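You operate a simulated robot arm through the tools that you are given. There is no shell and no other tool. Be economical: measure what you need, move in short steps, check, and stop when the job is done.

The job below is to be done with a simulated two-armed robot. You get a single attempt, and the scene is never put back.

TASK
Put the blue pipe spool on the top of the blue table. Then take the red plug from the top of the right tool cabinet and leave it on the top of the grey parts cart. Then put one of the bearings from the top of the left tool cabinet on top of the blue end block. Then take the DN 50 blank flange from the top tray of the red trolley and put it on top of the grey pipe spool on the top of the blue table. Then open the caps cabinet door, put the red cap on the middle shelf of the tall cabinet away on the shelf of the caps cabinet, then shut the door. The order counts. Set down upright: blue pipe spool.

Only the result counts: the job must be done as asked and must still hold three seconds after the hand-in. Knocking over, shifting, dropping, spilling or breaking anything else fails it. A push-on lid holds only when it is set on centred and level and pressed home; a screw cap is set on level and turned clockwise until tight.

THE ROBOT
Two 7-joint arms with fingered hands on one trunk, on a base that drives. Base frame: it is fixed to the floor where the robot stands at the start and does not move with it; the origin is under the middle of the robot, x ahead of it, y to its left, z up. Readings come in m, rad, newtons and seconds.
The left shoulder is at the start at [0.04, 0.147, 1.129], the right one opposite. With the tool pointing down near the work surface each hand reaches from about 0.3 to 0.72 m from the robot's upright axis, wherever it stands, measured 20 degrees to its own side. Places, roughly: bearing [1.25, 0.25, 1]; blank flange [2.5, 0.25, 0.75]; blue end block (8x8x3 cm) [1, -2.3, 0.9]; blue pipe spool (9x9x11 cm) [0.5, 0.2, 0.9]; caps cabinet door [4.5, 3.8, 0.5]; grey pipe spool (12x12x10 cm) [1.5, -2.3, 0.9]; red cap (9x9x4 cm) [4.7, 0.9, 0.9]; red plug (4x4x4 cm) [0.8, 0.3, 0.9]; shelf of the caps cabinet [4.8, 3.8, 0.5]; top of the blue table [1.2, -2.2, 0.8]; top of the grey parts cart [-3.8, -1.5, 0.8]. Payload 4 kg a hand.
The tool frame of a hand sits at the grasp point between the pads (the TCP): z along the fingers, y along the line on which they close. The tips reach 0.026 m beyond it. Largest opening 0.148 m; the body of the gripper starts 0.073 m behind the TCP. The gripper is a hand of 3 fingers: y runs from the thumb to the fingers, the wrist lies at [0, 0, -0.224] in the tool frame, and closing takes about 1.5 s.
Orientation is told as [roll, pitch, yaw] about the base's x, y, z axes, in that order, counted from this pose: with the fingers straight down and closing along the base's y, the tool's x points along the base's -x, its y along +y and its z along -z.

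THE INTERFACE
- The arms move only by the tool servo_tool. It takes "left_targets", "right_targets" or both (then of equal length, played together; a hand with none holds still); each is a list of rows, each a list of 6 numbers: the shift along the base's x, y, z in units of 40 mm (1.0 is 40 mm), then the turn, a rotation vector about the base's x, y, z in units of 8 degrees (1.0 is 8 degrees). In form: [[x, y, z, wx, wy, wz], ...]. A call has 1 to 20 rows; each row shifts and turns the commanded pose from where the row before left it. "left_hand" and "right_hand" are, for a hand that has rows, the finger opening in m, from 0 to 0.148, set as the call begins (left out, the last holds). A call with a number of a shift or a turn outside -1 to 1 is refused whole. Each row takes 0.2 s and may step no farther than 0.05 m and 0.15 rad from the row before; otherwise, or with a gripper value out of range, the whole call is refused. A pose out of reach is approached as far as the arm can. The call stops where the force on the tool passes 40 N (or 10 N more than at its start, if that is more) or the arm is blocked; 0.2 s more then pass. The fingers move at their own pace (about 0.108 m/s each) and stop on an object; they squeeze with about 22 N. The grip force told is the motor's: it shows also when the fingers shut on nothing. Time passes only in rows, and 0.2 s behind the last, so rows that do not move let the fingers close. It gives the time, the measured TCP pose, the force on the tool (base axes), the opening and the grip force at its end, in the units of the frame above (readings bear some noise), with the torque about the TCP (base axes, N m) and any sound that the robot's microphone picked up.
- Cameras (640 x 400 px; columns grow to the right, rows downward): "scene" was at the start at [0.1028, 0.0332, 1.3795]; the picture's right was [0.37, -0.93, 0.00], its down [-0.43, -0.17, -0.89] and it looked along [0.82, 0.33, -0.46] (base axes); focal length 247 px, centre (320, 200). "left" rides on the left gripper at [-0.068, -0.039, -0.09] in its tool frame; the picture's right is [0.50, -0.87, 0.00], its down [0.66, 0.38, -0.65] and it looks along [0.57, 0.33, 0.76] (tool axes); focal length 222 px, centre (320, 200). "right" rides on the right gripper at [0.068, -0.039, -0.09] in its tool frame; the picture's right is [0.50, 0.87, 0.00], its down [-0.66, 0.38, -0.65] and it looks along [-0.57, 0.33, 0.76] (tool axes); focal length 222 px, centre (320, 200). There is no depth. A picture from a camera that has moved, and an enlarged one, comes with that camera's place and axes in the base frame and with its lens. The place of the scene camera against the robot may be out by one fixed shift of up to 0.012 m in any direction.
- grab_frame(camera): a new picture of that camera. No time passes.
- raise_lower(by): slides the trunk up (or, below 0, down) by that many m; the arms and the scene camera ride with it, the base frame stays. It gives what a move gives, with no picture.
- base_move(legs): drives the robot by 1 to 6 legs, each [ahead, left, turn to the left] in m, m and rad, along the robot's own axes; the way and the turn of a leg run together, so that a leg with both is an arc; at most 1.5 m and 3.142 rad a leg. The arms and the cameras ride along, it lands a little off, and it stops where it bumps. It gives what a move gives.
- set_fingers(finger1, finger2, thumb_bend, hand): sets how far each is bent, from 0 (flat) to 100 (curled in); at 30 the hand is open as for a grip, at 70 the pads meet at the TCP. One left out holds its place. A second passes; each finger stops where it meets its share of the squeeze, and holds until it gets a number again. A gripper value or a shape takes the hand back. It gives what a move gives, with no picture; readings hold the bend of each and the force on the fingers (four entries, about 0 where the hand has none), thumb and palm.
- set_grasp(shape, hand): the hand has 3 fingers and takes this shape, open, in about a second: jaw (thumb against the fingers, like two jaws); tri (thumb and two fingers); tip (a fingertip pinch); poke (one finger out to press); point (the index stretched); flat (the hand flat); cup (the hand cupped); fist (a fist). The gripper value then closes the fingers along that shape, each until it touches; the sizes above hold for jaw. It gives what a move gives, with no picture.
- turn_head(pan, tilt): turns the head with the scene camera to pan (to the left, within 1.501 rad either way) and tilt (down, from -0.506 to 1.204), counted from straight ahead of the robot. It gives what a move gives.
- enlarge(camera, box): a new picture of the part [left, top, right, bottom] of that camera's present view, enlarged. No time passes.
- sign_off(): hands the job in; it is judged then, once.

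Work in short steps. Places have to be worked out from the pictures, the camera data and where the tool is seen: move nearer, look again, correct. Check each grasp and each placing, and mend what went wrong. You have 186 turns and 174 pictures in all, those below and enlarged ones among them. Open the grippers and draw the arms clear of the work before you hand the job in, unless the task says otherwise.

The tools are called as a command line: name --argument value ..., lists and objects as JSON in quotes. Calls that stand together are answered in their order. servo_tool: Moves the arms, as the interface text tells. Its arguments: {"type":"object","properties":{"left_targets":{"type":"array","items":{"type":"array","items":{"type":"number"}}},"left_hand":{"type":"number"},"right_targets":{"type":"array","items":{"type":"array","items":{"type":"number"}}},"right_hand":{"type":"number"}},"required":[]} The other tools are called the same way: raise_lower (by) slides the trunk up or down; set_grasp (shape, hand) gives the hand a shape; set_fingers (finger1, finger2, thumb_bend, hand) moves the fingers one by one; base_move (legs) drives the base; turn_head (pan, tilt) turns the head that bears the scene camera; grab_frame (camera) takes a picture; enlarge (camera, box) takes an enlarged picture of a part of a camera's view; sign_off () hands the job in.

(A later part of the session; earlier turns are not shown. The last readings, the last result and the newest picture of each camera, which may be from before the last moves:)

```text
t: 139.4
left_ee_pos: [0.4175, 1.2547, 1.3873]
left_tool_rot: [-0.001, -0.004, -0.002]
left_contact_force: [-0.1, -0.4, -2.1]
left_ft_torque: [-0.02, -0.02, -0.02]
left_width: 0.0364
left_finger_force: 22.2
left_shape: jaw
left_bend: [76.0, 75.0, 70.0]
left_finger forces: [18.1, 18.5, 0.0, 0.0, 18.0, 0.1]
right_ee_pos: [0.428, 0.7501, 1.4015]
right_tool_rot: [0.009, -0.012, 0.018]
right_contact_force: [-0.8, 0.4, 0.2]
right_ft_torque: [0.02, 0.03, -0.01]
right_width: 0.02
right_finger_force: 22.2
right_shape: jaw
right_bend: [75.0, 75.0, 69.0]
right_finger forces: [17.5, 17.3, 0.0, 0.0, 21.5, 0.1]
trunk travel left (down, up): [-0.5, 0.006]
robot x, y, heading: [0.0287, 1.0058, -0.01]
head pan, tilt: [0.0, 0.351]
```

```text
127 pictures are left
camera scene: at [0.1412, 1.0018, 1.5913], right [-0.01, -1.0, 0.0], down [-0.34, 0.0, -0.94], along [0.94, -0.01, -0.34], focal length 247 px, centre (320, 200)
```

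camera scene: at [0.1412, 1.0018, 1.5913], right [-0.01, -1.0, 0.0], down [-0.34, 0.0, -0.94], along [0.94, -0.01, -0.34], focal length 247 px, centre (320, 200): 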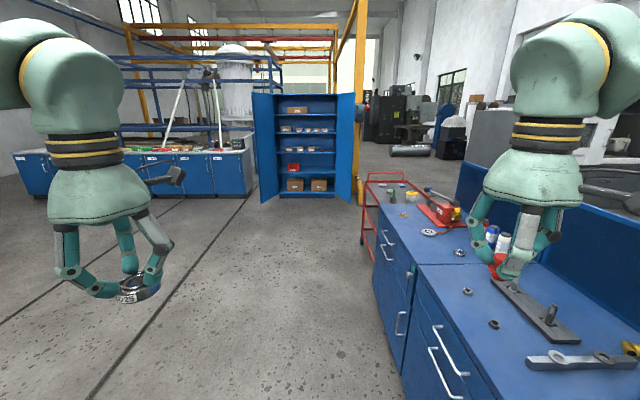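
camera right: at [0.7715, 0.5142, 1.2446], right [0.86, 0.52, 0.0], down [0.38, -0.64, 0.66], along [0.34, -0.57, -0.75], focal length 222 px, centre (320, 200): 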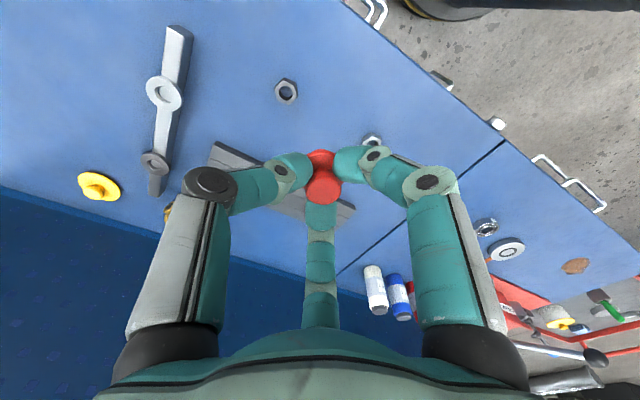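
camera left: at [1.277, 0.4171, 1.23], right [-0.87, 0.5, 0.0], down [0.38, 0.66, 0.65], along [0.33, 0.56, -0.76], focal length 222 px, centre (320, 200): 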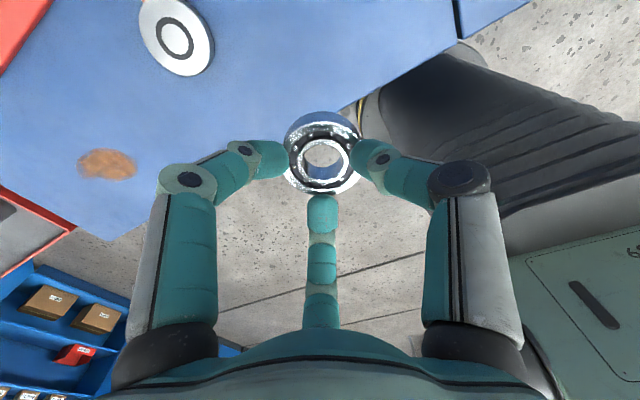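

The turn value was slightly out of range; I repeat with 3.13.

base_move --legs '[[0.012, 0, 0.01], [0, -1.15, 0], [0, -1.15, 0], [0, 0, -3.13]]'

grab_frame --camera "scene"

```text
t: 158.4
left_ee_pos: [-0.3296, -1.5582, 1.3882]
left_tool_rot: [-0.002, -0.004, -3.123]
left_contact_force: [-0.2, 0.2, -0.5]
left_ft_torque: [-0.01, 0.02, -0.01]
left_width: 0.0363
left_finger_force: 21.5
left_shape: jaw
left_bend: [76.0, 75.0, 70.0]
left_finger forces: [17.8, 18.3, 0.0, 0.0, 17.5, 0.1]
right_ee_pos: [-0.3479, -1.0539, 1.4024]
right_tool_rot: [0.007, -0.011, -3.101]
right_contact_force: [0.0, -0.4, -0.5]
right_ft_torque: [-0.02, -0.02, -0.02]
right_width: 0.0195
right_finger_force: 21.7
right_shape: jaw
right_bend: [75.0, 75.0, 69.0]
right_finger forces: [17.6, 17.2, 0.0, 0.0, 21.6, 0.0]
trunk travel left (down, up): [-0.5, 0.006]
robot x, y, heading: [0.0534, -1.2973, -3.13]
head pan, tilt: [0.0, 0.351]
```

```text
126 pictures are left
camera scene: at [-0.0611, -1.3006, 1.5913], right [-0.01, 1.0, 0.0], down [0.34, 0.01, -0.94], along [-0.94, -0.01, -0.34], focal length 247 px, centre (320, 200)
```

scene: 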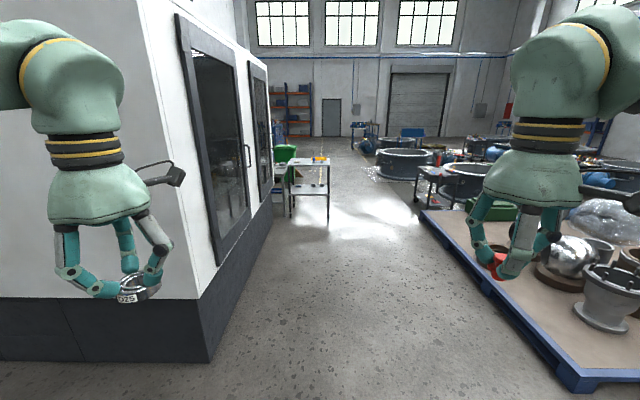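

The corridor is clear; the grey cart's near edge is around x≈-3.6, y -1.8..-1.2. I drive to x≈-2.7 and look.

base_move --legs '[[1.4, 0.05, -0.01], [1.35, 0.05, 0]]'

turn_head --pan 0 --tilt 0.6

grab_frame --camera "scene"

```text
t: 171.7
left_ee_pos: [-3.0767, -1.6733, 1.388]
left_tool_rot: [0.0, -0.005, -3.124]
left_contact_force: [0.4, 0.0, -0.8]
left_ft_torque: [0.01, -0.05, 0.0]
left_width: 0.0359
left_finger_force: 21.7
left_shape: jaw
left_bend: [76.0, 75.0, 70.0]
left_finger forces: [17.8, 18.3, 0.0, 0.0, 17.5, 0.0]
right_ee_pos: [-3.0948, -1.1709, 1.4025]
right_tool_rot: [0.009, -0.012, -3.102]
right_contact_force: [0.0, -0.1, -0.4]
right_ft_torque: [0.02, 0.02, -0.03]
right_width: 0.0198
right_finger_force: 22.0
right_shape: jaw
right_bend: [75.0, 75.0, 69.0]
right_finger forces: [17.7, 17.2, 0.1, 0.1, 21.7, 0.0]
trunk travel left (down, up): [-0.5, 0.006]
robot x, y, heading: [-2.6898, -1.4174, -3.126]
head pan, tilt: [0.0, 0.351]
```

```text
t: 172.5
left_ee_pos: [-3.078, -1.6736, 1.3883]
left_tool_rot: [0.001, -0.004, -3.124]
left_contact_force: [-0.2, 0.3, -0.7]
left_ft_torque: [-0.04, 0.02, -0.02]
left_width: 0.0362
left_finger_force: 22.2
left_shape: jaw
left_bend: [76.0, 75.0, 70.0]
left_finger forces: [17.8, 18.3, 0.0, 0.0, 17.6, 0.0]
right_ee_pos: [-3.0961, -1.1707, 1.4019]
right_tool_rot: [0.009, -0.009, -3.103]
right_contact_force: [-0.1, -0.5, -0.4]
right_ft_torque: [0.01, 0.02, -0.04]
right_width: 0.02
right_finger_force: 22.1
right_shape: jaw
right_bend: [75.0, 75.0, 69.0]
right_finger forces: [17.8, 17.2, 0.0, 0.1, 21.7, 0.2]
trunk travel left (down, up): [-0.5, 0.006]
robot x, y, heading: [-2.6899, -1.4152, -3.131]
head pan, tilt: [0.0, 0.6]
```

```text
125 pictures are left
camera scene: at [-2.8047, -1.4172, 1.5686], right [-0.01, 1.0, 0.0], down [0.56, 0.01, -0.83], along [-0.83, -0.01, -0.56], focal length 247 px, centre (320, 200)
```

scene: 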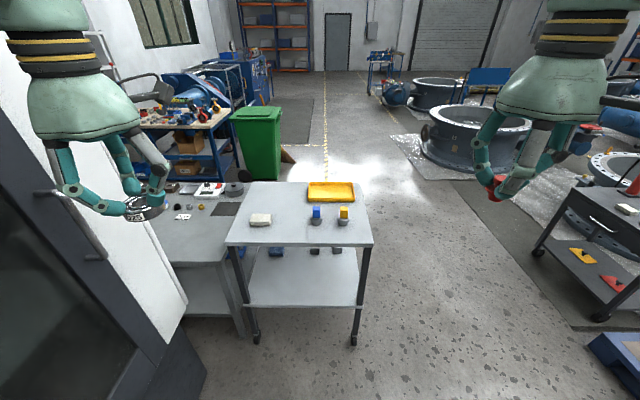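

Target on the cart's front strip: about (-3.65, -1.38), between the two markers and in front of them. I drive to (-3.1, -1.48) turned slightly left so the spot falls to the right hand's side.

base_move --legs '[[0.41, 0.07, 0], [0, 0, 0.19]]'

raise_lower --by -0.2

turn_head --pan -0.2 --tilt 0.75

grab_frame --camera "scene"

```text
t: 175.8
left_ee_pos: [-3.4334, -1.8036, 1.3892]
left_tool_rot: [0.011, -0.001, -2.935]
left_contact_force: [0.1, -0.8, -1.5]
left_ft_torque: [-0.03, 0.01, 0.04]
left_width: 0.0359
left_finger_force: 21.9
left_shape: jaw
left_bend: [76.0, 75.0, 70.0]
left_finger forces: [18.1, 18.0, 0.1, 0.0, 17.9, 0.1]
right_ee_pos: [-3.5467, -1.3131, 1.3982]
right_tool_rot: [0.019, -0.009, -2.915]
right_contact_force: [0.0, 0.0, 0.2]
right_ft_torque: [0.0, 0.02, 0.01]
right_width: 0.0198
right_finger_force: 21.9
right_shape: jaw
right_bend: [75.0, 75.0, 69.0]
right_finger forces: [17.7, 17.2, 0.1, 0.0, 21.7, 0.0]
trunk travel left (down, up): [-0.5, 0.006]
robot x, y, heading: [-3.0994, -1.4907, -2.94]
head pan, tilt: [0.0, 0.6]
```

```text
t: 177.9
left_ee_pos: [-3.4277, -1.805, 1.1912]
left_tool_rot: [0.013, -0.005, -2.937]
left_contact_force: [-0.3, -0.4, -2.1]
left_ft_torque: [0.01, -0.03, 0.0]
left_width: 0.036
left_finger_force: 22.0
left_shape: jaw
left_bend: [76.0, 75.0, 70.0]
left_finger forces: [18.8, 17.7, 0.1, 0.1, 18.0, 0.0]
right_ee_pos: [-3.5414, -1.3131, 1.2001]
right_tool_rot: [0.02, -0.014, -2.915]
right_contact_force: [0.0, -0.3, 0.2]
right_ft_torque: [-0.01, -0.03, 0.0]
right_width: 0.0196
right_finger_force: 22.1
right_shape: jaw
right_bend: [75.0, 75.0, 69.0]
right_finger forces: [17.5, 17.2, 0.0, 0.0, 21.6, 0.0]
trunk travel left (down, up): [-0.3, 0.206]
robot x, y, heading: [-3.101, -1.4928, -2.937]
head pan, tilt: [0.0, 0.6]
```

```text
t: 178.7
left_ee_pos: [-3.4285, -1.8038, 1.1902]
left_tool_rot: [0.013, -0.007, -2.935]
left_contact_force: [0.0, -0.4, -1.5]
left_ft_torque: [0.02, -0.01, 0.02]
left_width: 0.036
left_finger_force: 21.8
left_shape: jaw
left_bend: [76.0, 75.0, 70.0]
left_finger forces: [18.8, 17.8, 0.1, 0.0, 18.0, 0.0]
right_ee_pos: [-3.541, -1.3129, 1.2005]
right_tool_rot: [0.018, -0.015, -2.915]
right_contact_force: [-0.2, 0.7, -0.3]
right_ft_torque: [0.02, 0.0, 0.0]
right_width: 0.0197
right_finger_force: 22.1
right_shape: jaw
right_bend: [75.0, 75.0, 69.0]
right_finger forces: [17.5, 17.1, 0.0, 0.0, 21.7, 0.1]
trunk travel left (down, up): [-0.3, 0.206]
robot x, y, heading: [-3.1012, -1.489, -2.942]
head pan, tilt: [-0.201, 0.75]
```

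```text
124 pictures are left
camera scene: at [-3.2051, -1.4813, 1.3555], right [0.0, 1.0, -0.01], down [0.68, -0.01, -0.73], along [-0.73, -0.01, -0.68], focal length 247 px, centre (320, 200)
```

scene: 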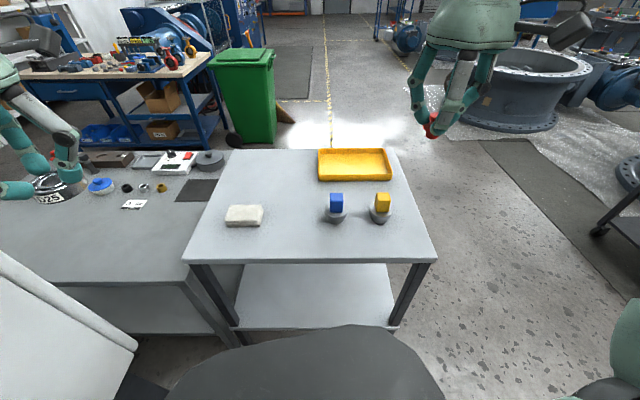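

Cart height works out to ≈0.845. A roomier spot is between the markers and the tray, ≈(-3.755, -1.39). I bring the plug above it.

servo_tool --right_targets '[[-0.6, -0.215, -0.5, 0, 0, 0], [-0.6, -0.215, -0.5, 0, 0, 0], [-0.6, -0.215, -0.5, 0, 0, 0], [-0.6, -0.215, -0.5, 0, 0, 0], [-0.6, -0.215, -0.5, 0, 0, 0], [-0.6, -0.215, -0.5, 0, 0, 0], [-0.6, -0.215, -0.5, 0, 0, 0], [-0.6, -0.215, -0.5, 0, 0, 0], [-0.55, -0.215, -0.5, 0, 0, 0]]'

grab_frame --camera "right"

grab_frame --camera "scene"

```text
t: 180.7
left_ee_pos: [-3.4274, -1.8043, 1.1904]
left_tool_rot: [0.011, -0.007, -2.935]
left_contact_force: [-0.3, -0.6, -0.5]
left_ft_torque: [0.01, -0.06, 0.02]
left_width: 0.036
left_finger_force: 21.9
left_shape: jaw
left_bend: [76.0, 75.0, 70.0]
left_finger forces: [18.9, 17.7, 0.0, 0.1, 18.0, 0.1]
right_ee_pos: [-3.7552, -1.3929, 1.0223]
right_tool_rot: [0.02, -0.015, -2.916]
right_contact_force: [-0.2, 0.1, -0.1]
right_ft_torque: [0.01, 0.0, 0.0]
right_width: 0.0198
right_finger_force: 22.2
right_shape: jaw
right_bend: [75.0, 75.0, 69.0]
right_finger forces: [17.1, 17.1, 0.0, 0.0, 21.2, 0.0]
trunk travel left (down, up): [-0.3, 0.206]
robot x, y, heading: [-3.0991, -1.492, -2.946]
head pan, tilt: [-0.201, 0.75]
```

```text
123 pictures are left
camera right: at [-3.6971, -1.3403, 1.1095], right [0.68, -0.73, 0.01], down [-0.55, -0.5, 0.67], along [-0.48, -0.46, -0.74], focal length 222 px, centre (320, 200)
```

right: 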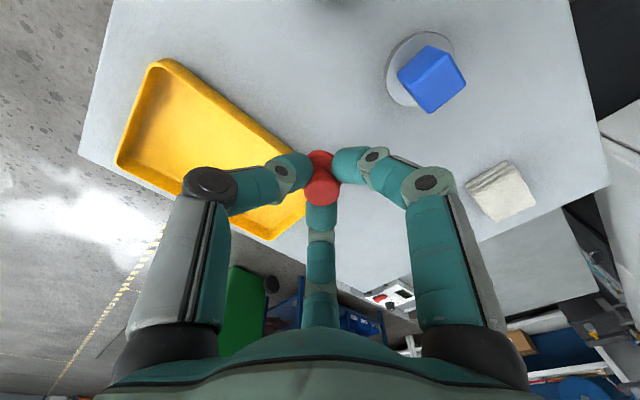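

```text
122 pictures are left
camera scene: at [-3.2051, -1.4816, 1.3557], right [0.0, 1.0, -0.01], down [0.68, -0.01, -0.73], along [-0.73, -0.01, -0.68], focal length 247 px, centre (320, 200)
```

scene: 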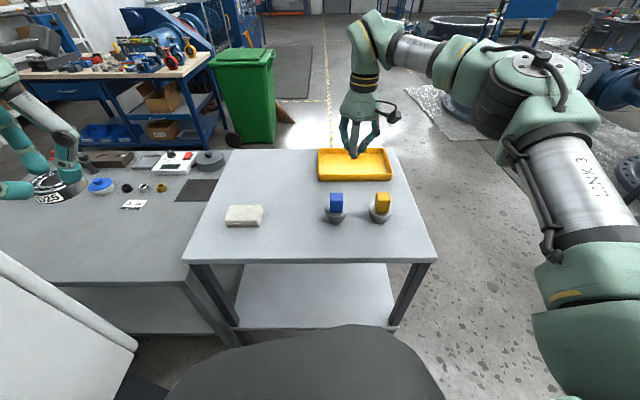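

The tray rim is ≈5 cm behind; I shift 2 cm nearer and lower toward contact.

servo_tool --right_targets '[[0.5, 0.1, -0.5, 0, 0, 0], [0, 0, -0.9, 0, 0, 0], [0, 0, -0.9, 0, 0, 0], [0, 0, -0.7, 0, 0, 0], [0, 0, -0.3, 0, 0, 0], [0, 0, 0, 0, 0, 0]]'

enlarge --camera "scene" --box '[300, 130, 420, 230]'

```text
t: 182.1
left_ee_pos: [-3.4282, -1.8034, 1.1902]
left_tool_rot: [0.015, -0.006, -2.936]
left_contact_force: [-0.1, -0.7, -1.5]
left_ft_torque: [0.0, -0.04, 0.01]
left_width: 0.0357
left_finger_force: 22.4
left_shape: jaw
left_bend: [76.0, 75.0, 70.0]
left_finger forces: [18.9, 17.7, 0.1, 0.1, 17.9, 0.0]
right_ee_pos: [-3.7352, -1.39, 0.8889]
right_tool_rot: [0.019, -0.015, -2.915]
right_contact_force: [-0.7, -1.0, -0.3]
right_ft_torque: [-0.02, -0.03, -0.01]
right_width: 0.0198
right_finger_force: 22.0
right_shape: jaw
right_bend: [75.0, 75.0, 69.0]
right_finger forces: [16.8, 17.1, 0.0, 0.1, 21.0, 0.1]
trunk travel left (down, up): [-0.3, 0.206]
robot x, y, heading: [-3.1029, -1.4917, -2.938]
head pan, tilt: [-0.201, 0.75]
```

```text
4.00 times, centred on (360, 180) of scene
camera zoom: at [-3.205, -1.4818, 1.3557], right [0.0, 1.0, -0.01], down [0.68, -0.01, -0.73], along [-0.73, -0.01, -0.68], focal length 990 px, centre (160, 280)
```

zoom: 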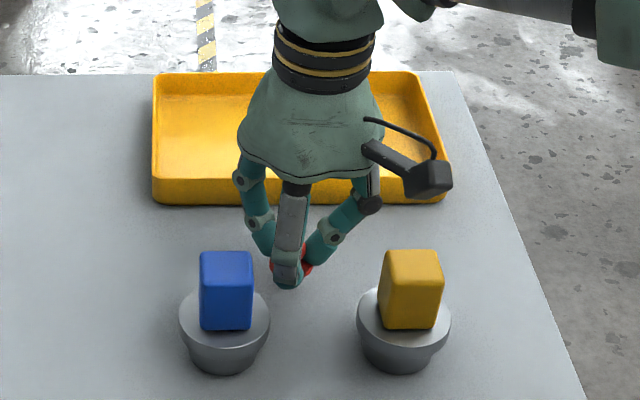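

About 8 mm above the cart. I lower in fine steps until the force shows contact.

servo_tool --right_targets '[[0, 0, -0.1, 0, 0, 0], [0, 0, 0, 0, 0, 0]]'

servo_tool --right_targets '[[0, 0, -0.06, 0, 0, 0], [0, 0, 0, 0, 0, 0]]'

servo_tool --right_targets '[[0, 0, -0.06, 0, 0, 0], [0, 0, 0, 0, 0, 0]]'

```text
t: 182.7
left_ee_pos: [-3.427, -1.8039, 1.1921]
left_tool_rot: [0.015, -0.008, -2.936]
left_contact_force: [0.3, -0.4, -0.7]
left_ft_torque: [-0.02, -0.02, -0.01]
left_width: 0.0359
left_finger_force: 21.9
left_shape: jaw
left_bend: [76.0, 75.0, 70.0]
left_finger forces: [18.8, 17.7, 0.1, 0.0, 18.0, 0.0]
right_ee_pos: [-3.735, -1.3905, 0.884]
right_tool_rot: [0.02, -0.014, -2.915]
right_contact_force: [0.5, -0.3, 0.4]
right_ft_torque: [0.0, 0.01, -0.03]
right_width: 0.0197
right_finger_force: 22.2
right_shape: jaw
right_bend: [75.0, 75.0, 69.0]
right_finger forces: [16.9, 17.1, 0.1, 0.1, 21.0, 0.0]
trunk travel left (down, up): [-0.3, 0.206]
robot x, y, heading: [-3.0947, -1.4882, -2.938]
head pan, tilt: [-0.201, 0.75]
```

```text
t: 183.3
left_ee_pos: [-3.4272, -1.804, 1.1905]
left_tool_rot: [0.014, -0.006, -2.935]
left_contact_force: [-0.5, 0.5, -1.4]
left_ft_torque: [0.01, -0.02, 0.03]
left_width: 0.0361
left_finger_force: 21.9
left_shape: jaw
left_bend: [76.0, 75.0, 70.0]
left_finger forces: [18.8, 17.7, 0.0, 0.0, 17.9, 0.0]
right_ee_pos: [-3.7346, -1.3896, 0.8811]
right_tool_rot: [0.02, -0.015, -2.914]
right_contact_force: [0.8, -0.4, 0.4]
right_ft_torque: [0.0, -0.04, -0.01]
right_width: 0.0197
right_finger_force: 22.0
right_shape: jaw
right_bend: [75.0, 75.0, 69.0]
right_finger forces: [16.9, 17.0, 0.0, 0.0, 21.0, 0.0]
trunk travel left (down, up): [-0.3, 0.206]
robot x, y, heading: [-3.1012, -1.4923, -2.939]
head pan, tilt: [-0.201, 0.75]
```

```text
t: 183.9
left_ee_pos: [-3.4267, -1.8038, 1.1918]
left_tool_rot: [0.014, -0.008, -2.938]
left_contact_force: [0.1, 0.3, -1.4]
left_ft_torque: [0.01, -0.01, -0.01]
left_width: 0.036
left_finger_force: 22.0
left_shape: jaw
left_bend: [76.0, 75.0, 70.0]
left_finger forces: [18.8, 17.7, 0.0, 0.0, 18.0, 0.0]
right_ee_pos: [-3.7357, -1.3902, 0.8821]
right_tool_rot: [0.019, -0.016, -2.914]
right_contact_force: [1.7, 1.7, 8.0]
right_ft_torque: [-0.04, -0.06, -0.01]
right_width: 0.0196
right_finger_force: 22.5
right_shape: jaw
right_bend: [75.0, 75.0, 69.0]
right_finger forces: [18.7, 17.9, 0.0, 0.0, 22.8, 0.1]
trunk travel left (down, up): [-0.3, 0.206]
robot x, y, heading: [-3.0976, -1.4898, -2.942]
head pan, tilt: [-0.201, 0.75]
```

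Contact (8 N). I open modestly to 0.06 so the fingers stay clear of tray and marker, then lift.

servo_tool --right_targets '[[0, 0, 0, 0, 0, 0], [0, 0, 0, 0, 0, 0], [0, 0, 0, 0, 0, 0], [0, 0, 0, 0, 0, 0]]' --right_hand 0.055

servo_tool --right_targets '[[0, 0, 0.3, 0, 0, 0], [0, 0, 0.6, 0, 0, 0], [0, 0, 1, 0, 0, 0], [0, 0, 1, 0, 0, 0], [0.4, 0, 1, 0, 0, 0], [0.6, 0, 1, 0, 0, 0], [0.8, 0, 0.9, 0, 0, 0], [0.8, 0, 0.9, 0, 0, 0]]'

grab_frame --camera "scene"

```text
t: 184.9
left_ee_pos: [-3.4277, -1.8046, 1.1902]
left_tool_rot: [0.014, -0.008, -2.937]
left_contact_force: [0.0, -0.3, -1.7]
left_ft_torque: [0.02, 0.02, 0.02]
left_width: 0.0362
left_finger_force: 22.1
left_shape: jaw
left_bend: [76.0, 75.0, 70.0]
left_finger forces: [18.8, 17.7, 0.0, 0.0, 18.1, 0.1]
right_ee_pos: [-3.7356, -1.3911, 0.8803]
right_tool_rot: [0.02, -0.012, -2.915]
right_contact_force: [0.4, 0.1, -0.5]
right_ft_torque: [0.01, 0.04, -0.02]
right_width: 0.0547
right_finger_force: 0.1
right_shape: jaw
right_bend: [77.0, 77.0, 70.0]
right_finger forces: [0.1, 0.0, 0.0, 0.0, 0.1, 0.0]
trunk travel left (down, up): [-0.3, 0.206]
robot x, y, heading: [-3.1013, -1.4904, -2.937]
head pan, tilt: [-0.201, 0.75]
```

```text
t: 186.7
left_ee_pos: [-3.4284, -1.8051, 1.192]
left_tool_rot: [0.013, -0.006, -2.938]
left_contact_force: [-0.9, -0.2, -1.5]
left_ft_torque: [0.01, -0.01, 0.03]
left_width: 0.0359
left_finger_force: 21.8
left_shape: jaw
left_bend: [76.0, 75.0, 70.0]
left_finger forces: [18.8, 17.7, 0.0, 0.0, 18.0, 0.1]
right_ee_pos: [-3.6302, -1.3881, 1.1492]
right_tool_rot: [0.019, -0.011, -2.914]
right_contact_force: [0.1, 0.7, -0.1]
right_ft_torque: [-0.05, 0.02, 0.0]
right_width: 0.055
right_finger_force: 0.2
right_shape: jaw
right_bend: [77.0, 77.0, 70.0]
right_finger forces: [0.0, 0.0, 0.0, 0.0, 0.0, 0.1]
trunk travel left (down, up): [-0.3, 0.206]
robot x, y, heading: [-3.098, -1.4932, -2.938]
head pan, tilt: [-0.201, 0.75]
```

```text
120 pictures are left
camera scene: at [-3.2048, -1.4819, 1.3556], right [0.0, 1.0, -0.01], down [0.68, -0.01, -0.73], along [-0.73, -0.01, -0.68], focal length 247 px, centre (320, 200)
```

scene: 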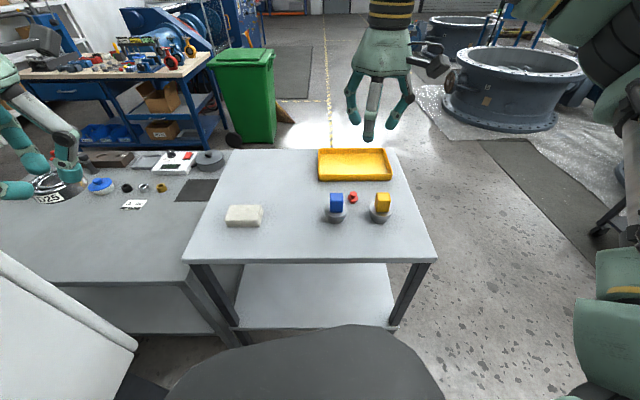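

Plug stands on the cart, markers untouched. Now I drive back with the bearing: reverse along the corridor, turn to face +x, and return to the blue table's right end.

base_move --legs '[[-0.1, -0.16, 0], [-1.3, 0.26, 0], [-1.28, 0.26, 0], [0, 0, 2.938], [0, -1.2, 0], [0.7, 0, 0]]'

turn_head --pan 0.2 --tilt 0.75

grab_frame --camera "scene"

```text
t: 216.7
left_ee_pos: [0.7014, -2.2187, 1.1883]
left_tool_rot: [0.002, -0.005, 0.011]
left_contact_force: [0.8, -0.4, -0.1]
left_ft_torque: [0.0, 0.02, -0.01]
left_width: 0.027
left_finger_force: 22.0
left_shape: jaw
left_bend: [81.0, 78.0, 74.0]
left_finger forces: [0.0, 0.0, 0.0, 0.0, 0.1, 0.0]
right_ee_pos: [0.8195, -2.6674, 1.1493]
right_tool_rot: [0.007, -0.01, 0.033]
right_contact_force: [-0.2, -0.2, -0.4]
right_ft_torque: [0.01, 0.01, 0.01]
right_width: 0.0544
right_finger_force: 0.0
right_shape: jaw
right_bend: [77.0, 77.0, 70.0]
right_finger forces: [0.0, 0.0, 0.0, 0.0, 0.0, 0.0]
trunk travel left (down, up): [-0.3, 0.206]
robot x, y, heading: [0.3149, -2.475, 0.013]
head pan, tilt: [-0.201, 0.75]
```

```text
t: 217.6
left_ee_pos: [0.7028, -2.2193, 1.1874]
left_tool_rot: [0.001, -0.004, 0.012]
left_contact_force: [-0.1, 0.1, 0.0]
left_ft_torque: [0.01, -0.02, -0.03]
left_width: 0.0269
left_finger_force: 21.4
left_shape: jaw
left_bend: [81.0, 78.0, 74.0]
left_finger forces: [0.1, 0.1, 0.0, 0.0, 0.1, 0.0]
right_ee_pos: [0.8214, -2.6674, 1.1495]
right_tool_rot: [0.007, -0.011, 0.032]
right_contact_force: [-0.4, 0.4, -0.7]
right_ft_torque: [0.01, -0.02, 0.0]
right_width: 0.055
right_finger_force: 0.2
right_shape: jaw
right_bend: [77.0, 77.0, 70.0]
right_finger forces: [0.1, 0.0, 0.1, 0.0, 0.0, 0.1]
trunk travel left (down, up): [-0.3, 0.206]
robot x, y, heading: [0.3163, -2.4752, 0.006]
head pan, tilt: [0.201, 0.75]
```

```text
119 pictures are left
camera scene: at [0.4161, -2.4589, 1.3557], right [0.2, -0.98, 0.0], down [-0.67, -0.14, -0.73], along [0.72, 0.15, -0.68], focal length 247 px, centre (320, 200)
```

scene: 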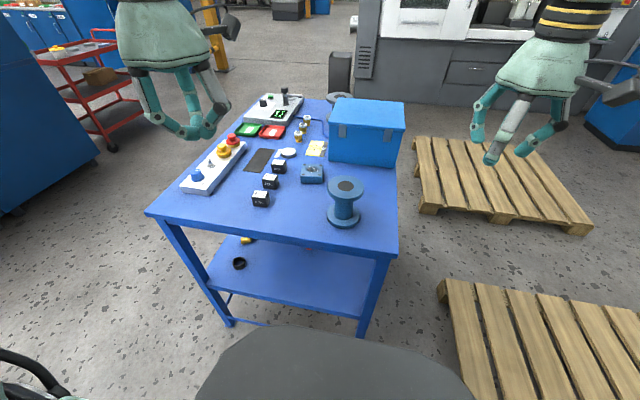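

The left fingers are empty — the bearing slipped out somewhere on the drive. I look around to find it on the floor.

turn_head --pan 1.5 --tilt 0.6

grab_frame --camera "scene"

grab_frame --camera "left"

turn_head --pan -1.5 --tilt 0.6

grab_frame --camera "scene"

```text
t: 219.1
left_ee_pos: [0.7022, -2.2198, 1.1873]
left_tool_rot: [0.0, -0.007, 0.01]
left_contact_force: [-0.7, 0.3, -0.1]
left_ft_torque: [0.0, 0.01, 0.0]
left_width: 0.0265
left_finger_force: 22.4
left_shape: jaw
left_bend: [81.0, 78.0, 74.0]
left_finger forces: [0.1, 0.1, 0.1, 0.0, 0.0, 0.1]
right_ee_pos: [0.8197, -2.6673, 1.1485]
right_tool_rot: [0.009, -0.011, 0.031]
right_contact_force: [-0.6, 0.4, 0.1]
right_ft_torque: [0.02, 0.01, -0.01]
right_width: 0.0548
right_finger_force: 0.2
right_shape: jaw
right_bend: [77.0, 77.0, 70.0]
right_finger forces: [0.0, 0.0, 0.1, 0.0, 0.0, 0.0]
trunk travel left (down, up): [-0.3, 0.206]
robot x, y, heading: [0.3159, -2.473, 0.005]
head pan, tilt: [1.499, 0.6]
```

```text
118 pictures are left
camera scene: at [0.341, -2.3876, 1.3686], right [1.0, -0.07, 0.0], down [-0.04, -0.56, -0.82], along [0.05, 0.82, -0.57], focal length 247 px, centre (320, 200)
```

scene: 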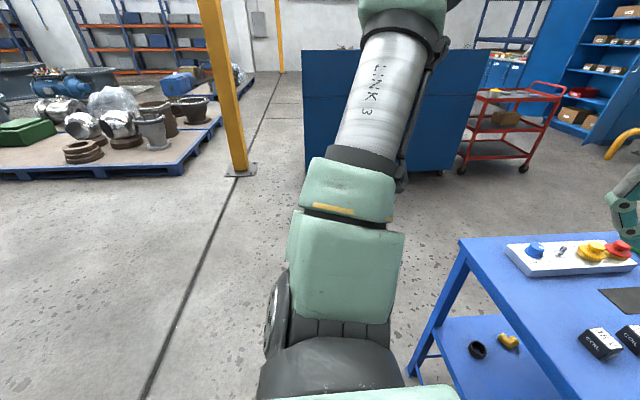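

```text
117 pictures are left
camera left: at [0.7707, -2.2559, 1.2778], right [-0.49, -0.87, 0.0], down [-0.66, 0.37, 0.65], along [-0.57, 0.32, -0.76], focal length 222 px, centre (320, 200)
```

left: 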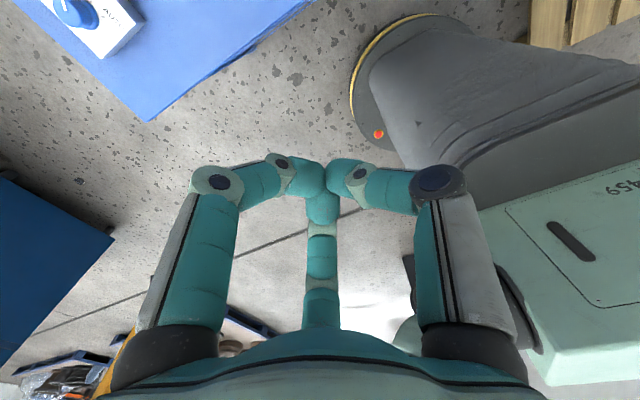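

```text
t: 221.7
left_ee_pos: [0.7017, -2.2187, 1.1879]
left_tool_rot: [0.0, -0.005, 0.011]
left_contact_force: [0.4, 0.5, 0.4]
left_ft_torque: [0.0, -0.03, 0.02]
left_width: 0.0267
left_finger_force: 21.9
left_shape: jaw
left_bend: [81.0, 78.0, 74.0]
left_finger forces: [0.0, 0.0, 0.1, 0.0, 0.0, 0.0]
right_ee_pos: [0.8203, -2.6677, 1.1506]
right_tool_rot: [0.01, -0.012, 0.032]
right_contact_force: [0.2, -0.7, -0.3]
right_ft_torque: [-0.03, -0.01, -0.03]
right_width: 0.0548
right_finger_force: 0.0
right_shape: jaw
right_bend: [77.0, 77.0, 70.0]
right_finger forces: [0.0, 0.0, 0.1, 0.1, 0.1, 0.0]
trunk travel left (down, up): [-0.3, 0.206]
robot x, y, heading: [0.3153, -2.4751, 0.003]
head pan, tilt: [-1.499, 0.6]
```

```text
116 pictures are left
camera scene: at [0.342, -2.5639, 1.3686], right [-1.0, -0.08, 0.0], down [-0.04, 0.56, -0.83], along [0.06, -0.82, -0.56], focal length 247 px, centre (320, 200)
```

scene: 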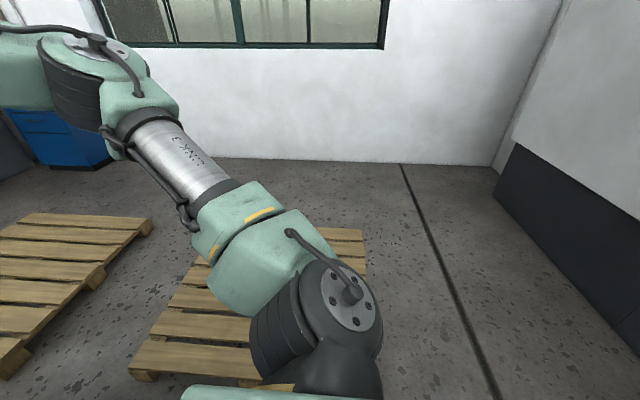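

Not here. I drive back to the corridor mouth and look toward -x.

base_move --legs '[[-0.7, 0, 0], [0, 1.1, 0], [0, 0, 3.13]]'

turn_head --pan 0.1 --tilt 0.5

grab_frame --camera "scene"

enlarge --camera "scene" --box '[200, 60, 440, 210]'

```text
t: 238.0
left_ee_pos: [-0.8135, -1.644, 1.1877]
left_tool_rot: [0.0, -0.006, 3.115]
left_contact_force: [0.9, -0.7, 0.3]
left_ft_torque: [-0.01, 0.01, -0.01]
left_width: 0.0267
left_finger_force: 22.3
left_shape: jaw
left_bend: [81.0, 78.0, 74.0]
left_finger forces: [0.0, 0.1, 0.0, 0.1, 0.1, 0.0]
right_ee_pos: [-0.9154, -1.1913, 1.1493]
right_tool_rot: [0.008, -0.011, 3.137]
right_contact_force: [0.2, 0.0, -0.2]
right_ft_torque: [-0.01, -0.01, -0.02]
right_width: 0.0547
right_finger_force: 0.0
right_shape: jaw
right_bend: [77.0, 77.0, 70.0]
right_finger forces: [0.1, 0.0, 0.0, 0.0, 0.1, 0.0]
trunk travel left (down, up): [-0.3, 0.206]
robot x, y, heading: [-0.4167, -1.4034, 3.111]
head pan, tilt: [-1.499, 0.6]
```

```text
t: 239.7
left_ee_pos: [-0.8145, -1.6443, 1.1871]
left_tool_rot: [0.001, -0.005, 3.116]
left_contact_force: [0.0, -0.1, -0.7]
left_ft_torque: [-0.01, -0.01, 0.03]
left_width: 0.0267
left_finger_force: 21.7
left_shape: jaw
left_bend: [81.0, 78.0, 74.0]
left_finger forces: [0.0, 0.0, 0.0, 0.0, 0.0, 0.0]
right_ee_pos: [-0.9158, -1.1907, 1.151]
right_tool_rot: [0.009, -0.011, 3.137]
right_contact_force: [-0.4, -1.2, 0.2]
right_ft_torque: [0.01, 0.0, -0.05]
right_width: 0.055
right_finger_force: 0.1
right_shape: jaw
right_bend: [77.0, 77.0, 70.0]
right_finger forces: [0.0, 0.0, 0.0, 0.0, 0.0, 0.0]
trunk travel left (down, up): [-0.3, 0.206]
robot x, y, heading: [-0.423, -1.4031, 3.113]
head pan, tilt: [0.099, 0.499]
```

```text
115 pictures are left
camera scene: at [-0.5337, -1.4081, 1.3776], right [-0.07, 1.0, 0.0], down [0.48, 0.03, -0.88], along [-0.88, -0.06, -0.48], focal length 247 px, centre (320, 200)
```

scene: 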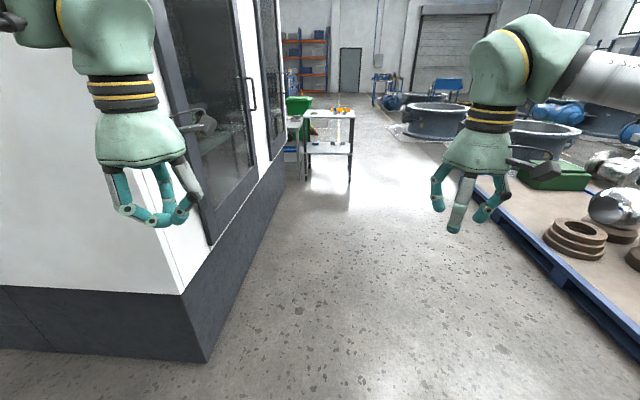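

```text
2.67 times, centred on (320, 135) of scene
camera zoom: at [-0.5337, -1.4081, 1.3776], right [-0.07, 1.0, 0.0], down [0.48, 0.03, -0.88], along [-0.88, -0.06, -0.48], focal length 660 px, centre (320, 373)
```

zoom: 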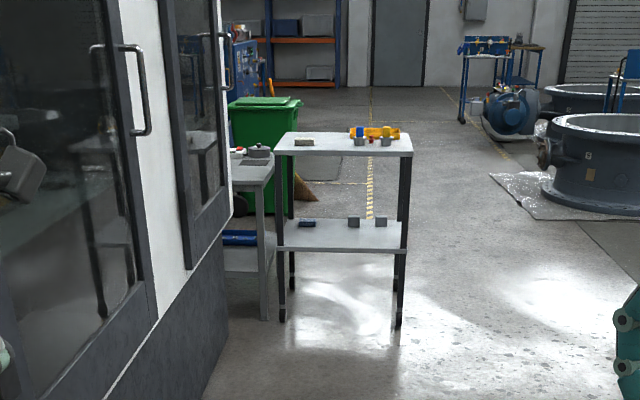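

Not visible in the corridor. I check the floor on both sides.

turn_head --pan 1.5 --tilt 0.75

grab_frame --camera "scene"

turn_head --pan -1.4 --tilt 0.6

grab_frame --camera "scene"

```text
t: 241.2
left_ee_pos: [-0.8143, -1.6431, 1.1879]
left_tool_rot: [0.0, -0.003, 3.116]
left_contact_force: [-1.0, -0.2, -0.5]
left_ft_torque: [0.0, -0.01, -0.03]
left_width: 0.0267
left_finger_force: 22.0
left_shape: jaw
left_bend: [81.0, 78.0, 74.0]
left_finger forces: [0.0, 0.0, 0.0, 0.2, 0.1, 0.0]
right_ee_pos: [-0.9164, -1.1899, 1.1499]
right_tool_rot: [0.009, -0.009, 3.138]
right_contact_force: [0.5, -0.2, 0.0]
right_ft_torque: [-0.01, 0.02, 0.04]
right_width: 0.0549
right_finger_force: 0.0
right_shape: jaw
right_bend: [77.0, 77.0, 70.0]
right_finger forces: [0.0, 0.0, 0.1, 0.1, 0.1, 0.1]
trunk travel left (down, up): [-0.3, 0.206]
robot x, y, heading: [-0.4211, -1.3965, 3.111]
head pan, tilt: [1.499, 0.75]
```

```text
113 pictures are left
camera scene: at [-0.4514, -1.4843, 1.3557], right [-0.99, 0.1, 0.0], down [0.07, 0.68, -0.73], along [-0.07, -0.73, -0.68], focal length 247 px, centre (320, 200)
```

scene: 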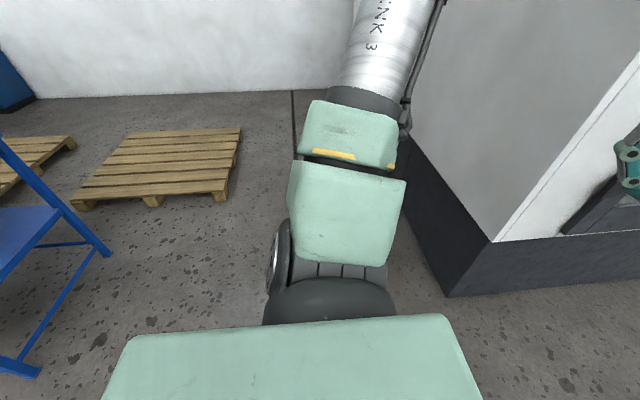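

```text
t: 243.7
left_ee_pos: [-0.8145, -1.6423, 1.1885]
left_tool_rot: [0.0, -0.005, 3.116]
left_contact_force: [0.5, -0.2, 0.0]
left_ft_torque: [0.04, 0.01, -0.01]
left_width: 0.0266
left_finger_force: 21.6
left_shape: jaw
left_bend: [81.0, 78.0, 74.0]
left_finger forces: [0.0, 0.0, 0.0, 0.0, 0.0, 0.0]
right_ee_pos: [-0.9158, -1.1905, 1.149]
right_tool_rot: [0.01, -0.009, 3.14]
right_contact_force: [0.8, -0.8, -0.6]
right_ft_torque: [-0.01, 0.01, -0.04]
right_width: 0.0548
right_finger_force: 0.1
right_shape: jaw
right_bend: [77.0, 77.0, 70.0]
right_finger forces: [0.1, 0.0, 0.0, 0.0, 0.0, 0.0]
trunk travel left (down, up): [-0.3, 0.206]
robot x, y, heading: [-0.421, -1.403, 3.111]
head pan, tilt: [-1.4, 0.6]
```

```text
112 pictures are left
camera scene: at [-0.4554, -1.3144, 1.3686], right [0.99, 0.14, 0.0], down [0.08, -0.56, -0.83], along [-0.12, 0.82, -0.56], focal length 247 px, centre (320, 200)
```

scene: 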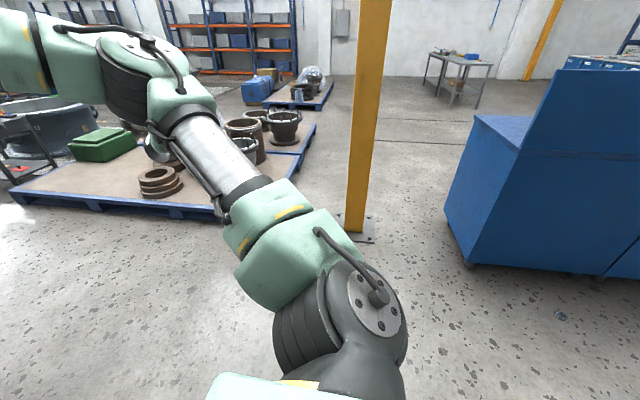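

Something lies on the floor at the right of the last view. I zoom in.

enlarge --camera "scene" --box '[520, 285, 600, 345]'

```text
6.67 times, centred on (560, 315) of scene
camera zoom: at [-0.4554, -1.3144, 1.3686], right [0.99, 0.14, 0.0], down [0.08, -0.56, -0.83], along [-0.12, 0.82, -0.56], focal length 1650 px, centre (-1280, -567)
```

zoom: 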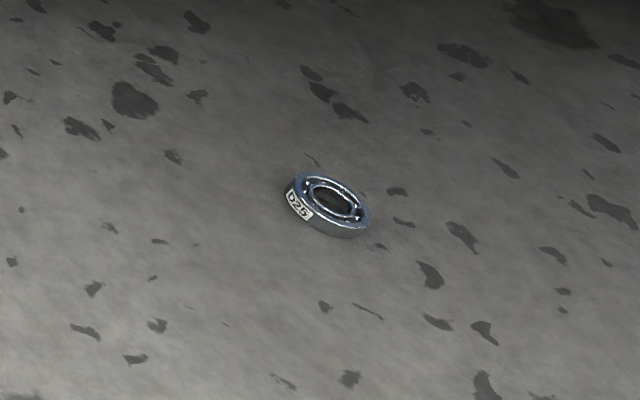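

It's bearing D25, lying flat at ≈(0.80, -0.325) by the cabinet's back. I'll fetch it: drive to (0.45, -0.85) facing +x so the bearing is to the left-front, and lower the trunk to test floor reach.

base_move --legs '[[0, 0, -3.111], [0.87, 0.5, 0]]'

turn_head --pan 0.8 --tilt 1.0

raise_lower --by -0.3

grab_frame --camera "scene"

grab_frame --camera "left"

```text
t: 256.3
left_ee_pos: [0.8683, -0.7214, 1.1882]
left_tool_rot: [-0.001, -0.004, -0.059]
left_contact_force: [-0.1, -0.3, -0.2]
left_ft_torque: [0.01, 0.03, 0.01]
left_width: 0.0266
left_finger_force: 22.2
left_shape: jaw
left_bend: [81.0, 78.0, 74.0]
left_finger forces: [0.1, 0.0, 0.0, 0.0, 0.0, 0.0]
right_ee_pos: [0.9563, -1.1756, 1.1501]
right_tool_rot: [0.009, -0.01, -0.039]
right_contact_force: [0.1, 0.1, 0.5]
right_ft_torque: [-0.02, -0.01, 0.0]
right_width: 0.055
right_finger_force: 0.1
right_shape: jaw
right_bend: [77.0, 77.0, 70.0]
right_finger forces: [0.0, 0.0, 0.1, 0.0, 0.0, 0.0]
trunk travel left (down, up): [-0.3, 0.206]
robot x, y, heading: [0.4699, -0.9491, -0.063]
head pan, tilt: [-1.4, 0.6]
```

```text
t: 258.3
left_ee_pos: [0.8692, -0.7193, 1.1874]
left_tool_rot: [0.0, -0.005, -0.058]
left_contact_force: [0.2, -0.2, -0.3]
left_ft_torque: [0.0, 0.01, -0.01]
left_width: 0.0268
left_finger_force: 21.9
left_shape: jaw
left_bend: [81.0, 78.0, 74.0]
left_finger forces: [0.0, 0.0, 0.0, 0.1, 0.0, 0.1]
right_ee_pos: [0.9567, -1.1767, 1.1497]
right_tool_rot: [0.009, -0.009, -0.038]
right_contact_force: [0.6, 0.4, 0.7]
right_ft_torque: [-0.02, -0.01, 0.02]
right_width: 0.0547
right_finger_force: 0.0
right_shape: jaw
right_bend: [77.0, 77.0, 70.0]
right_finger forces: [0.0, 0.0, 0.0, 0.0, 0.0, 0.0]
trunk travel left (down, up): [-0.3, 0.206]
robot x, y, heading: [0.4706, -0.9497, -0.061]
head pan, tilt: [0.799, 1.0]
```

```text
t: 261.3
left_ee_pos: [0.8693, -0.7198, 0.8889]
left_tool_rot: [-0.001, -0.006, -0.06]
left_contact_force: [-0.2, 0.1, -0.4]
left_ft_torque: [-0.05, -0.02, -0.02]
left_width: 0.0268
left_finger_force: 21.8
left_shape: jaw
left_bend: [81.0, 78.0, 74.0]
left_finger forces: [0.1, 0.0, 0.0, 0.0, 0.0, 0.1]
right_ee_pos: [0.9565, -1.1762, 0.8512]
right_tool_rot: [0.009, -0.011, -0.039]
right_contact_force: [-1.0, -0.5, -0.1]
right_ft_torque: [0.0, 0.0, 0.0]
right_width: 0.0549
right_finger_force: 0.0
right_shape: jaw
right_bend: [77.0, 77.0, 70.0]
right_finger forces: [0.1, 0.0, 0.0, 0.0, 0.0, 0.1]
trunk travel left (down, up): [0.0, 0.506]
robot x, y, heading: [0.4669, -0.9494, -0.065]
head pan, tilt: [0.799, 1.0]
```

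```text
110 pictures are left
camera scene: at [0.537, -0.9046, 1.0379], right [0.67, -0.74, 0.0], down [-0.62, -0.56, -0.54], along [0.4, 0.36, -0.84], focal length 247 px, centre (320, 200)
```

scene: 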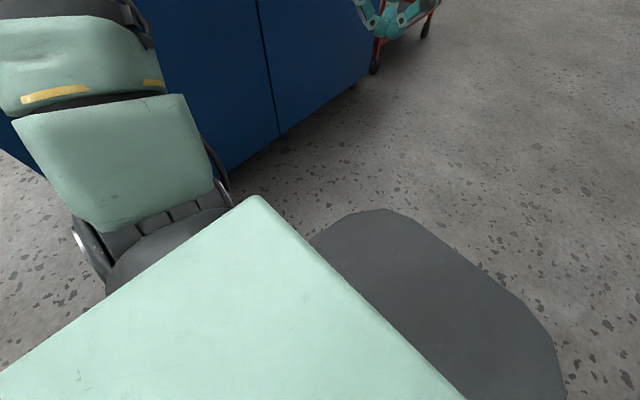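

```text
109 pictures are left
camera left: at [0.9349, -0.762, 0.9792], right [-0.55, -0.83, 0.0], down [-0.63, 0.42, 0.65], along [-0.54, 0.36, -0.76], focal length 222 px, centre (320, 200)
```

left: 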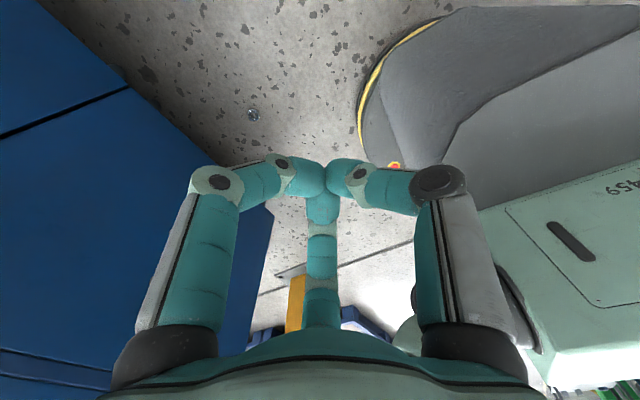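

The left camera puts the bearing at ≈(0.808, -0.333). I first test how low the left arm gets at the robot's front-left, over empty floor.

servo_tool --left_targets '[[-0.8, 0.65, -0.3, 0, 0, 0], [-0.8, 0.65, -0.3, 0, 0, 0], [-0.8, 0.65, -0.3, 0, 0, 0], [-0.8, 0.65, -0.3, 0, 0, 0], [0, 0, -1, 0, 0, 0], [0, 0, -1, 0, 0, 0], [0, 0, -1, 0, 0, 0], [0, 0, -1, 0, 0, 0], [0, 0, -1, 0, 0, 0], [0, 0, -1, 0, 0, 0], [0, 0, -1, 0, 0, 0], [0, 0, -1, 0, 0, 0], [0, 0, -1, 0, 0, 0], [0, 0, -1, 0, 0, 0], [0, 0, -1, 0, 0, 0], [0, 0, -1, 0, 0, 0], [0, 0, -1, 0, 0, 0]]' --left_hand 0.09

grab_frame --camera "left"

```text
t: 264.9
left_ee_pos: [0.7499, -0.5717, 0.4115]
left_tool_rot: [0.0, -0.005, -0.061]
left_contact_force: [0.5, 0.2, -0.6]
left_ft_torque: [0.0, 0.03, -0.03]
left_width: 0.0895
left_finger_force: 0.0
left_shape: jaw
left_bend: [32.0, 32.0, 70.0]
left_finger forces: [0.0, 0.0, 0.0, 0.1, 0.0, 0.0]
left hand out of reach, approached as far as the arm can: row 8, 9, 15, 16, 17
right_ee_pos: [0.9559, -1.1758, 0.8521]
right_tool_rot: [0.009, -0.012, -0.039]
right_contact_force: [-0.1, -0.1, -0.6]
right_ft_torque: [-0.01, -0.03, 0.02]
right_width: 0.0547
right_finger_force: 0.0
right_shape: jaw
right_bend: [77.0, 77.0, 70.0]
right_finger forces: [0.0, 0.1, 0.0, 0.0, 0.0, 0.1]
trunk travel left (down, up): [0.0, 0.506]
robot x, y, heading: [0.4686, -0.9498, -0.059]
head pan, tilt: [0.799, 1.0]
```

```text
108 pictures are left
camera left: at [0.8157, -0.6128, 0.5017], right [-0.55, -0.83, 0.0], down [-0.63, 0.42, 0.65], along [-0.54, 0.36, -0.76], focal length 222 px, centre (320, 200)
```

left: 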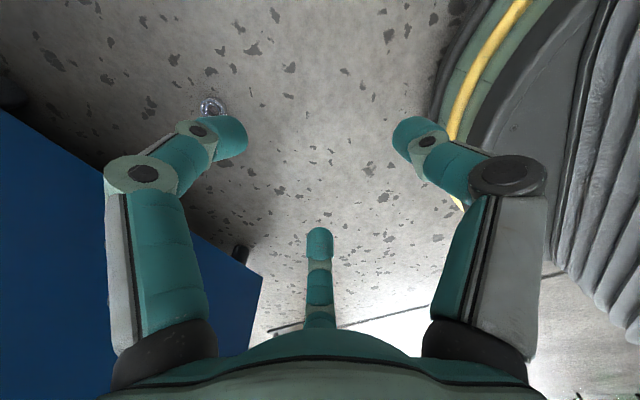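

Stuck at z≈0.41, likely a joint limit rather than length. I try moving outward a little and on down.

servo_tool --left_targets '[[0.8, 0, 0, 0, 0, 0], [0.8, 0, 0, 0, 0, 0], [0.5, 0, -0.5, 0, 0, 0], [0, 0, -0.7, 0, 0, 0], [0, 0, -0.7, 0, 0, 0], [0, 0, -0.7, 0, 0, 0], [0, 0, -0.7, 0, 0, 0], [0, 0, -0.7, 0, 0, 0], [0, 0, -0.7, 0, 0, 0]]'

servo_tool --left_targets '[[0, 0, 0, 0, -1, 0], [0, 0, 0, 0, -1, 0], [0, 0, -0.7, 0, -1, 0], [0, 0, -0.7, 0, -1, 0], [0, 0, -0.7, 0, 0, 0], [0, 0, -0.7, 0, 0, 0]]'

```text
t: 266.9
left_ee_pos: [0.8125, -0.5708, 0.4165]
left_tool_rot: [0.001, -0.005, -0.059]
left_contact_force: [-0.1, -0.2, 0.3]
left_ft_torque: [0.0, 0.0, -0.01]
left_width: 0.0897
left_finger_force: 0.2
left_shape: jaw
left_bend: [32.0, 32.0, 70.0]
left_finger forces: [0.1, 0.0, 0.0, 0.1, 0.0, 0.1]
left hand out of reach, approached as far as the arm can: row 2, 3, 4, 5, 6, 7, 8, 9
right_ee_pos: [0.9565, -1.1751, 0.8501]
right_tool_rot: [0.007, -0.011, -0.038]
right_contact_force: [-0.1, -0.3, 0.1]
right_ft_torque: [0.01, 0.0, 0.03]
right_width: 0.0547
right_finger_force: 0.2
right_shape: jaw
right_bend: [77.0, 77.0, 70.0]
right_finger forces: [0.0, 0.0, 0.0, 0.0, 0.0, 0.1]
trunk travel left (down, up): [0.0, 0.506]
robot x, y, heading: [0.4677, -0.9525, -0.062]
head pan, tilt: [0.799, 1.0]
```

```text
t: 268.3
left_ee_pos: [0.8142, -0.5169, 0.3748]
left_tool_rot: [0.047, -0.497, -0.063]
left_contact_force: [-0.4, 0.3, 0.9]
left_ft_torque: [0.02, 0.05, -0.02]
left_width: 0.0898
left_finger_force: 0.1
left_shape: jaw
left_bend: [32.0, 32.0, 70.0]
left_finger forces: [0.0, 0.0, 0.0, 0.0, 0.1, 0.0]
left hand out of reach, approached as far as the arm can: row 2, 3, 4
right_ee_pos: [0.9572, -1.1765, 0.8514]
right_tool_rot: [0.007, -0.01, -0.038]
right_contact_force: [1.0, -0.2, -0.4]
right_ft_torque: [0.0, 0.01, 0.02]
right_width: 0.055
right_finger_force: 0.1
right_shape: jaw
right_bend: [77.0, 77.0, 70.0]
right_finger forces: [0.0, 0.0, 0.0, 0.0, 0.1, 0.0]
trunk travel left (down, up): [0.0, 0.506]
robot x, y, heading: [0.4642, -0.9471, -0.054]
head pan, tilt: [0.799, 1.0]
```

Tilting the fingers outward frees the arm. I continue down with this tilt.

servo_tool --left_targets '[[0, 0, -0.8, 0, 0, 0], [0, 0, -0.8, 0, 0, 0], [0, 0, -0.8, 0, 0, 0], [0, 0, -0.8, 0, 0, 0], [0, 0, -0.8, 0, 0, 0], [0, 0, -0.8, 0, 0, 0]]'

grab_frame --camera "left"

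```text
t: 269.7
left_ee_pos: [0.794, -0.5157, 0.3491]
left_tool_rot: [0.032, -0.492, -0.061]
left_contact_force: [0.2, 0.6, 0.2]
left_ft_torque: [-0.01, 0.0, 0.0]
left_width: 0.0897
left_finger_force: 0.0
left_shape: jaw
left_bend: [32.0, 32.0, 70.0]
left_finger forces: [0.1, 0.0, 0.0, 0.1, 0.0, 0.0]
left hand out of reach, approached as far as the arm can: row 1, 2, 3, 4, 5, 6
right_ee_pos: [0.9559, -1.1757, 0.8523]
right_tool_rot: [0.008, -0.013, -0.04]
right_contact_force: [-0.2, 0.1, 0.0]
right_ft_torque: [-0.02, 0.0, 0.03]
right_width: 0.0549
right_finger_force: 0.0
right_shape: jaw
right_bend: [77.0, 77.0, 70.0]
right_finger forces: [0.0, 0.0, 0.0, 0.0, 0.0, 0.0]
trunk travel left (down, up): [0.0, 0.506]
robot x, y, heading: [0.4677, -0.9524, -0.068]
head pan, tilt: [0.799, 1.0]
```

```text
107 pictures are left
camera left: at [0.8102, -0.5578, 0.4598], right [-0.48, -0.84, -0.26], down [-0.87, 0.41, 0.28], along [-0.12, 0.36, -0.92], focal length 222 px, centre (320, 200)
```

left: 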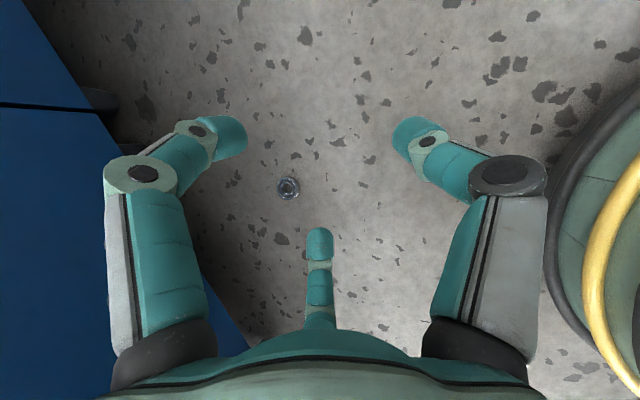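

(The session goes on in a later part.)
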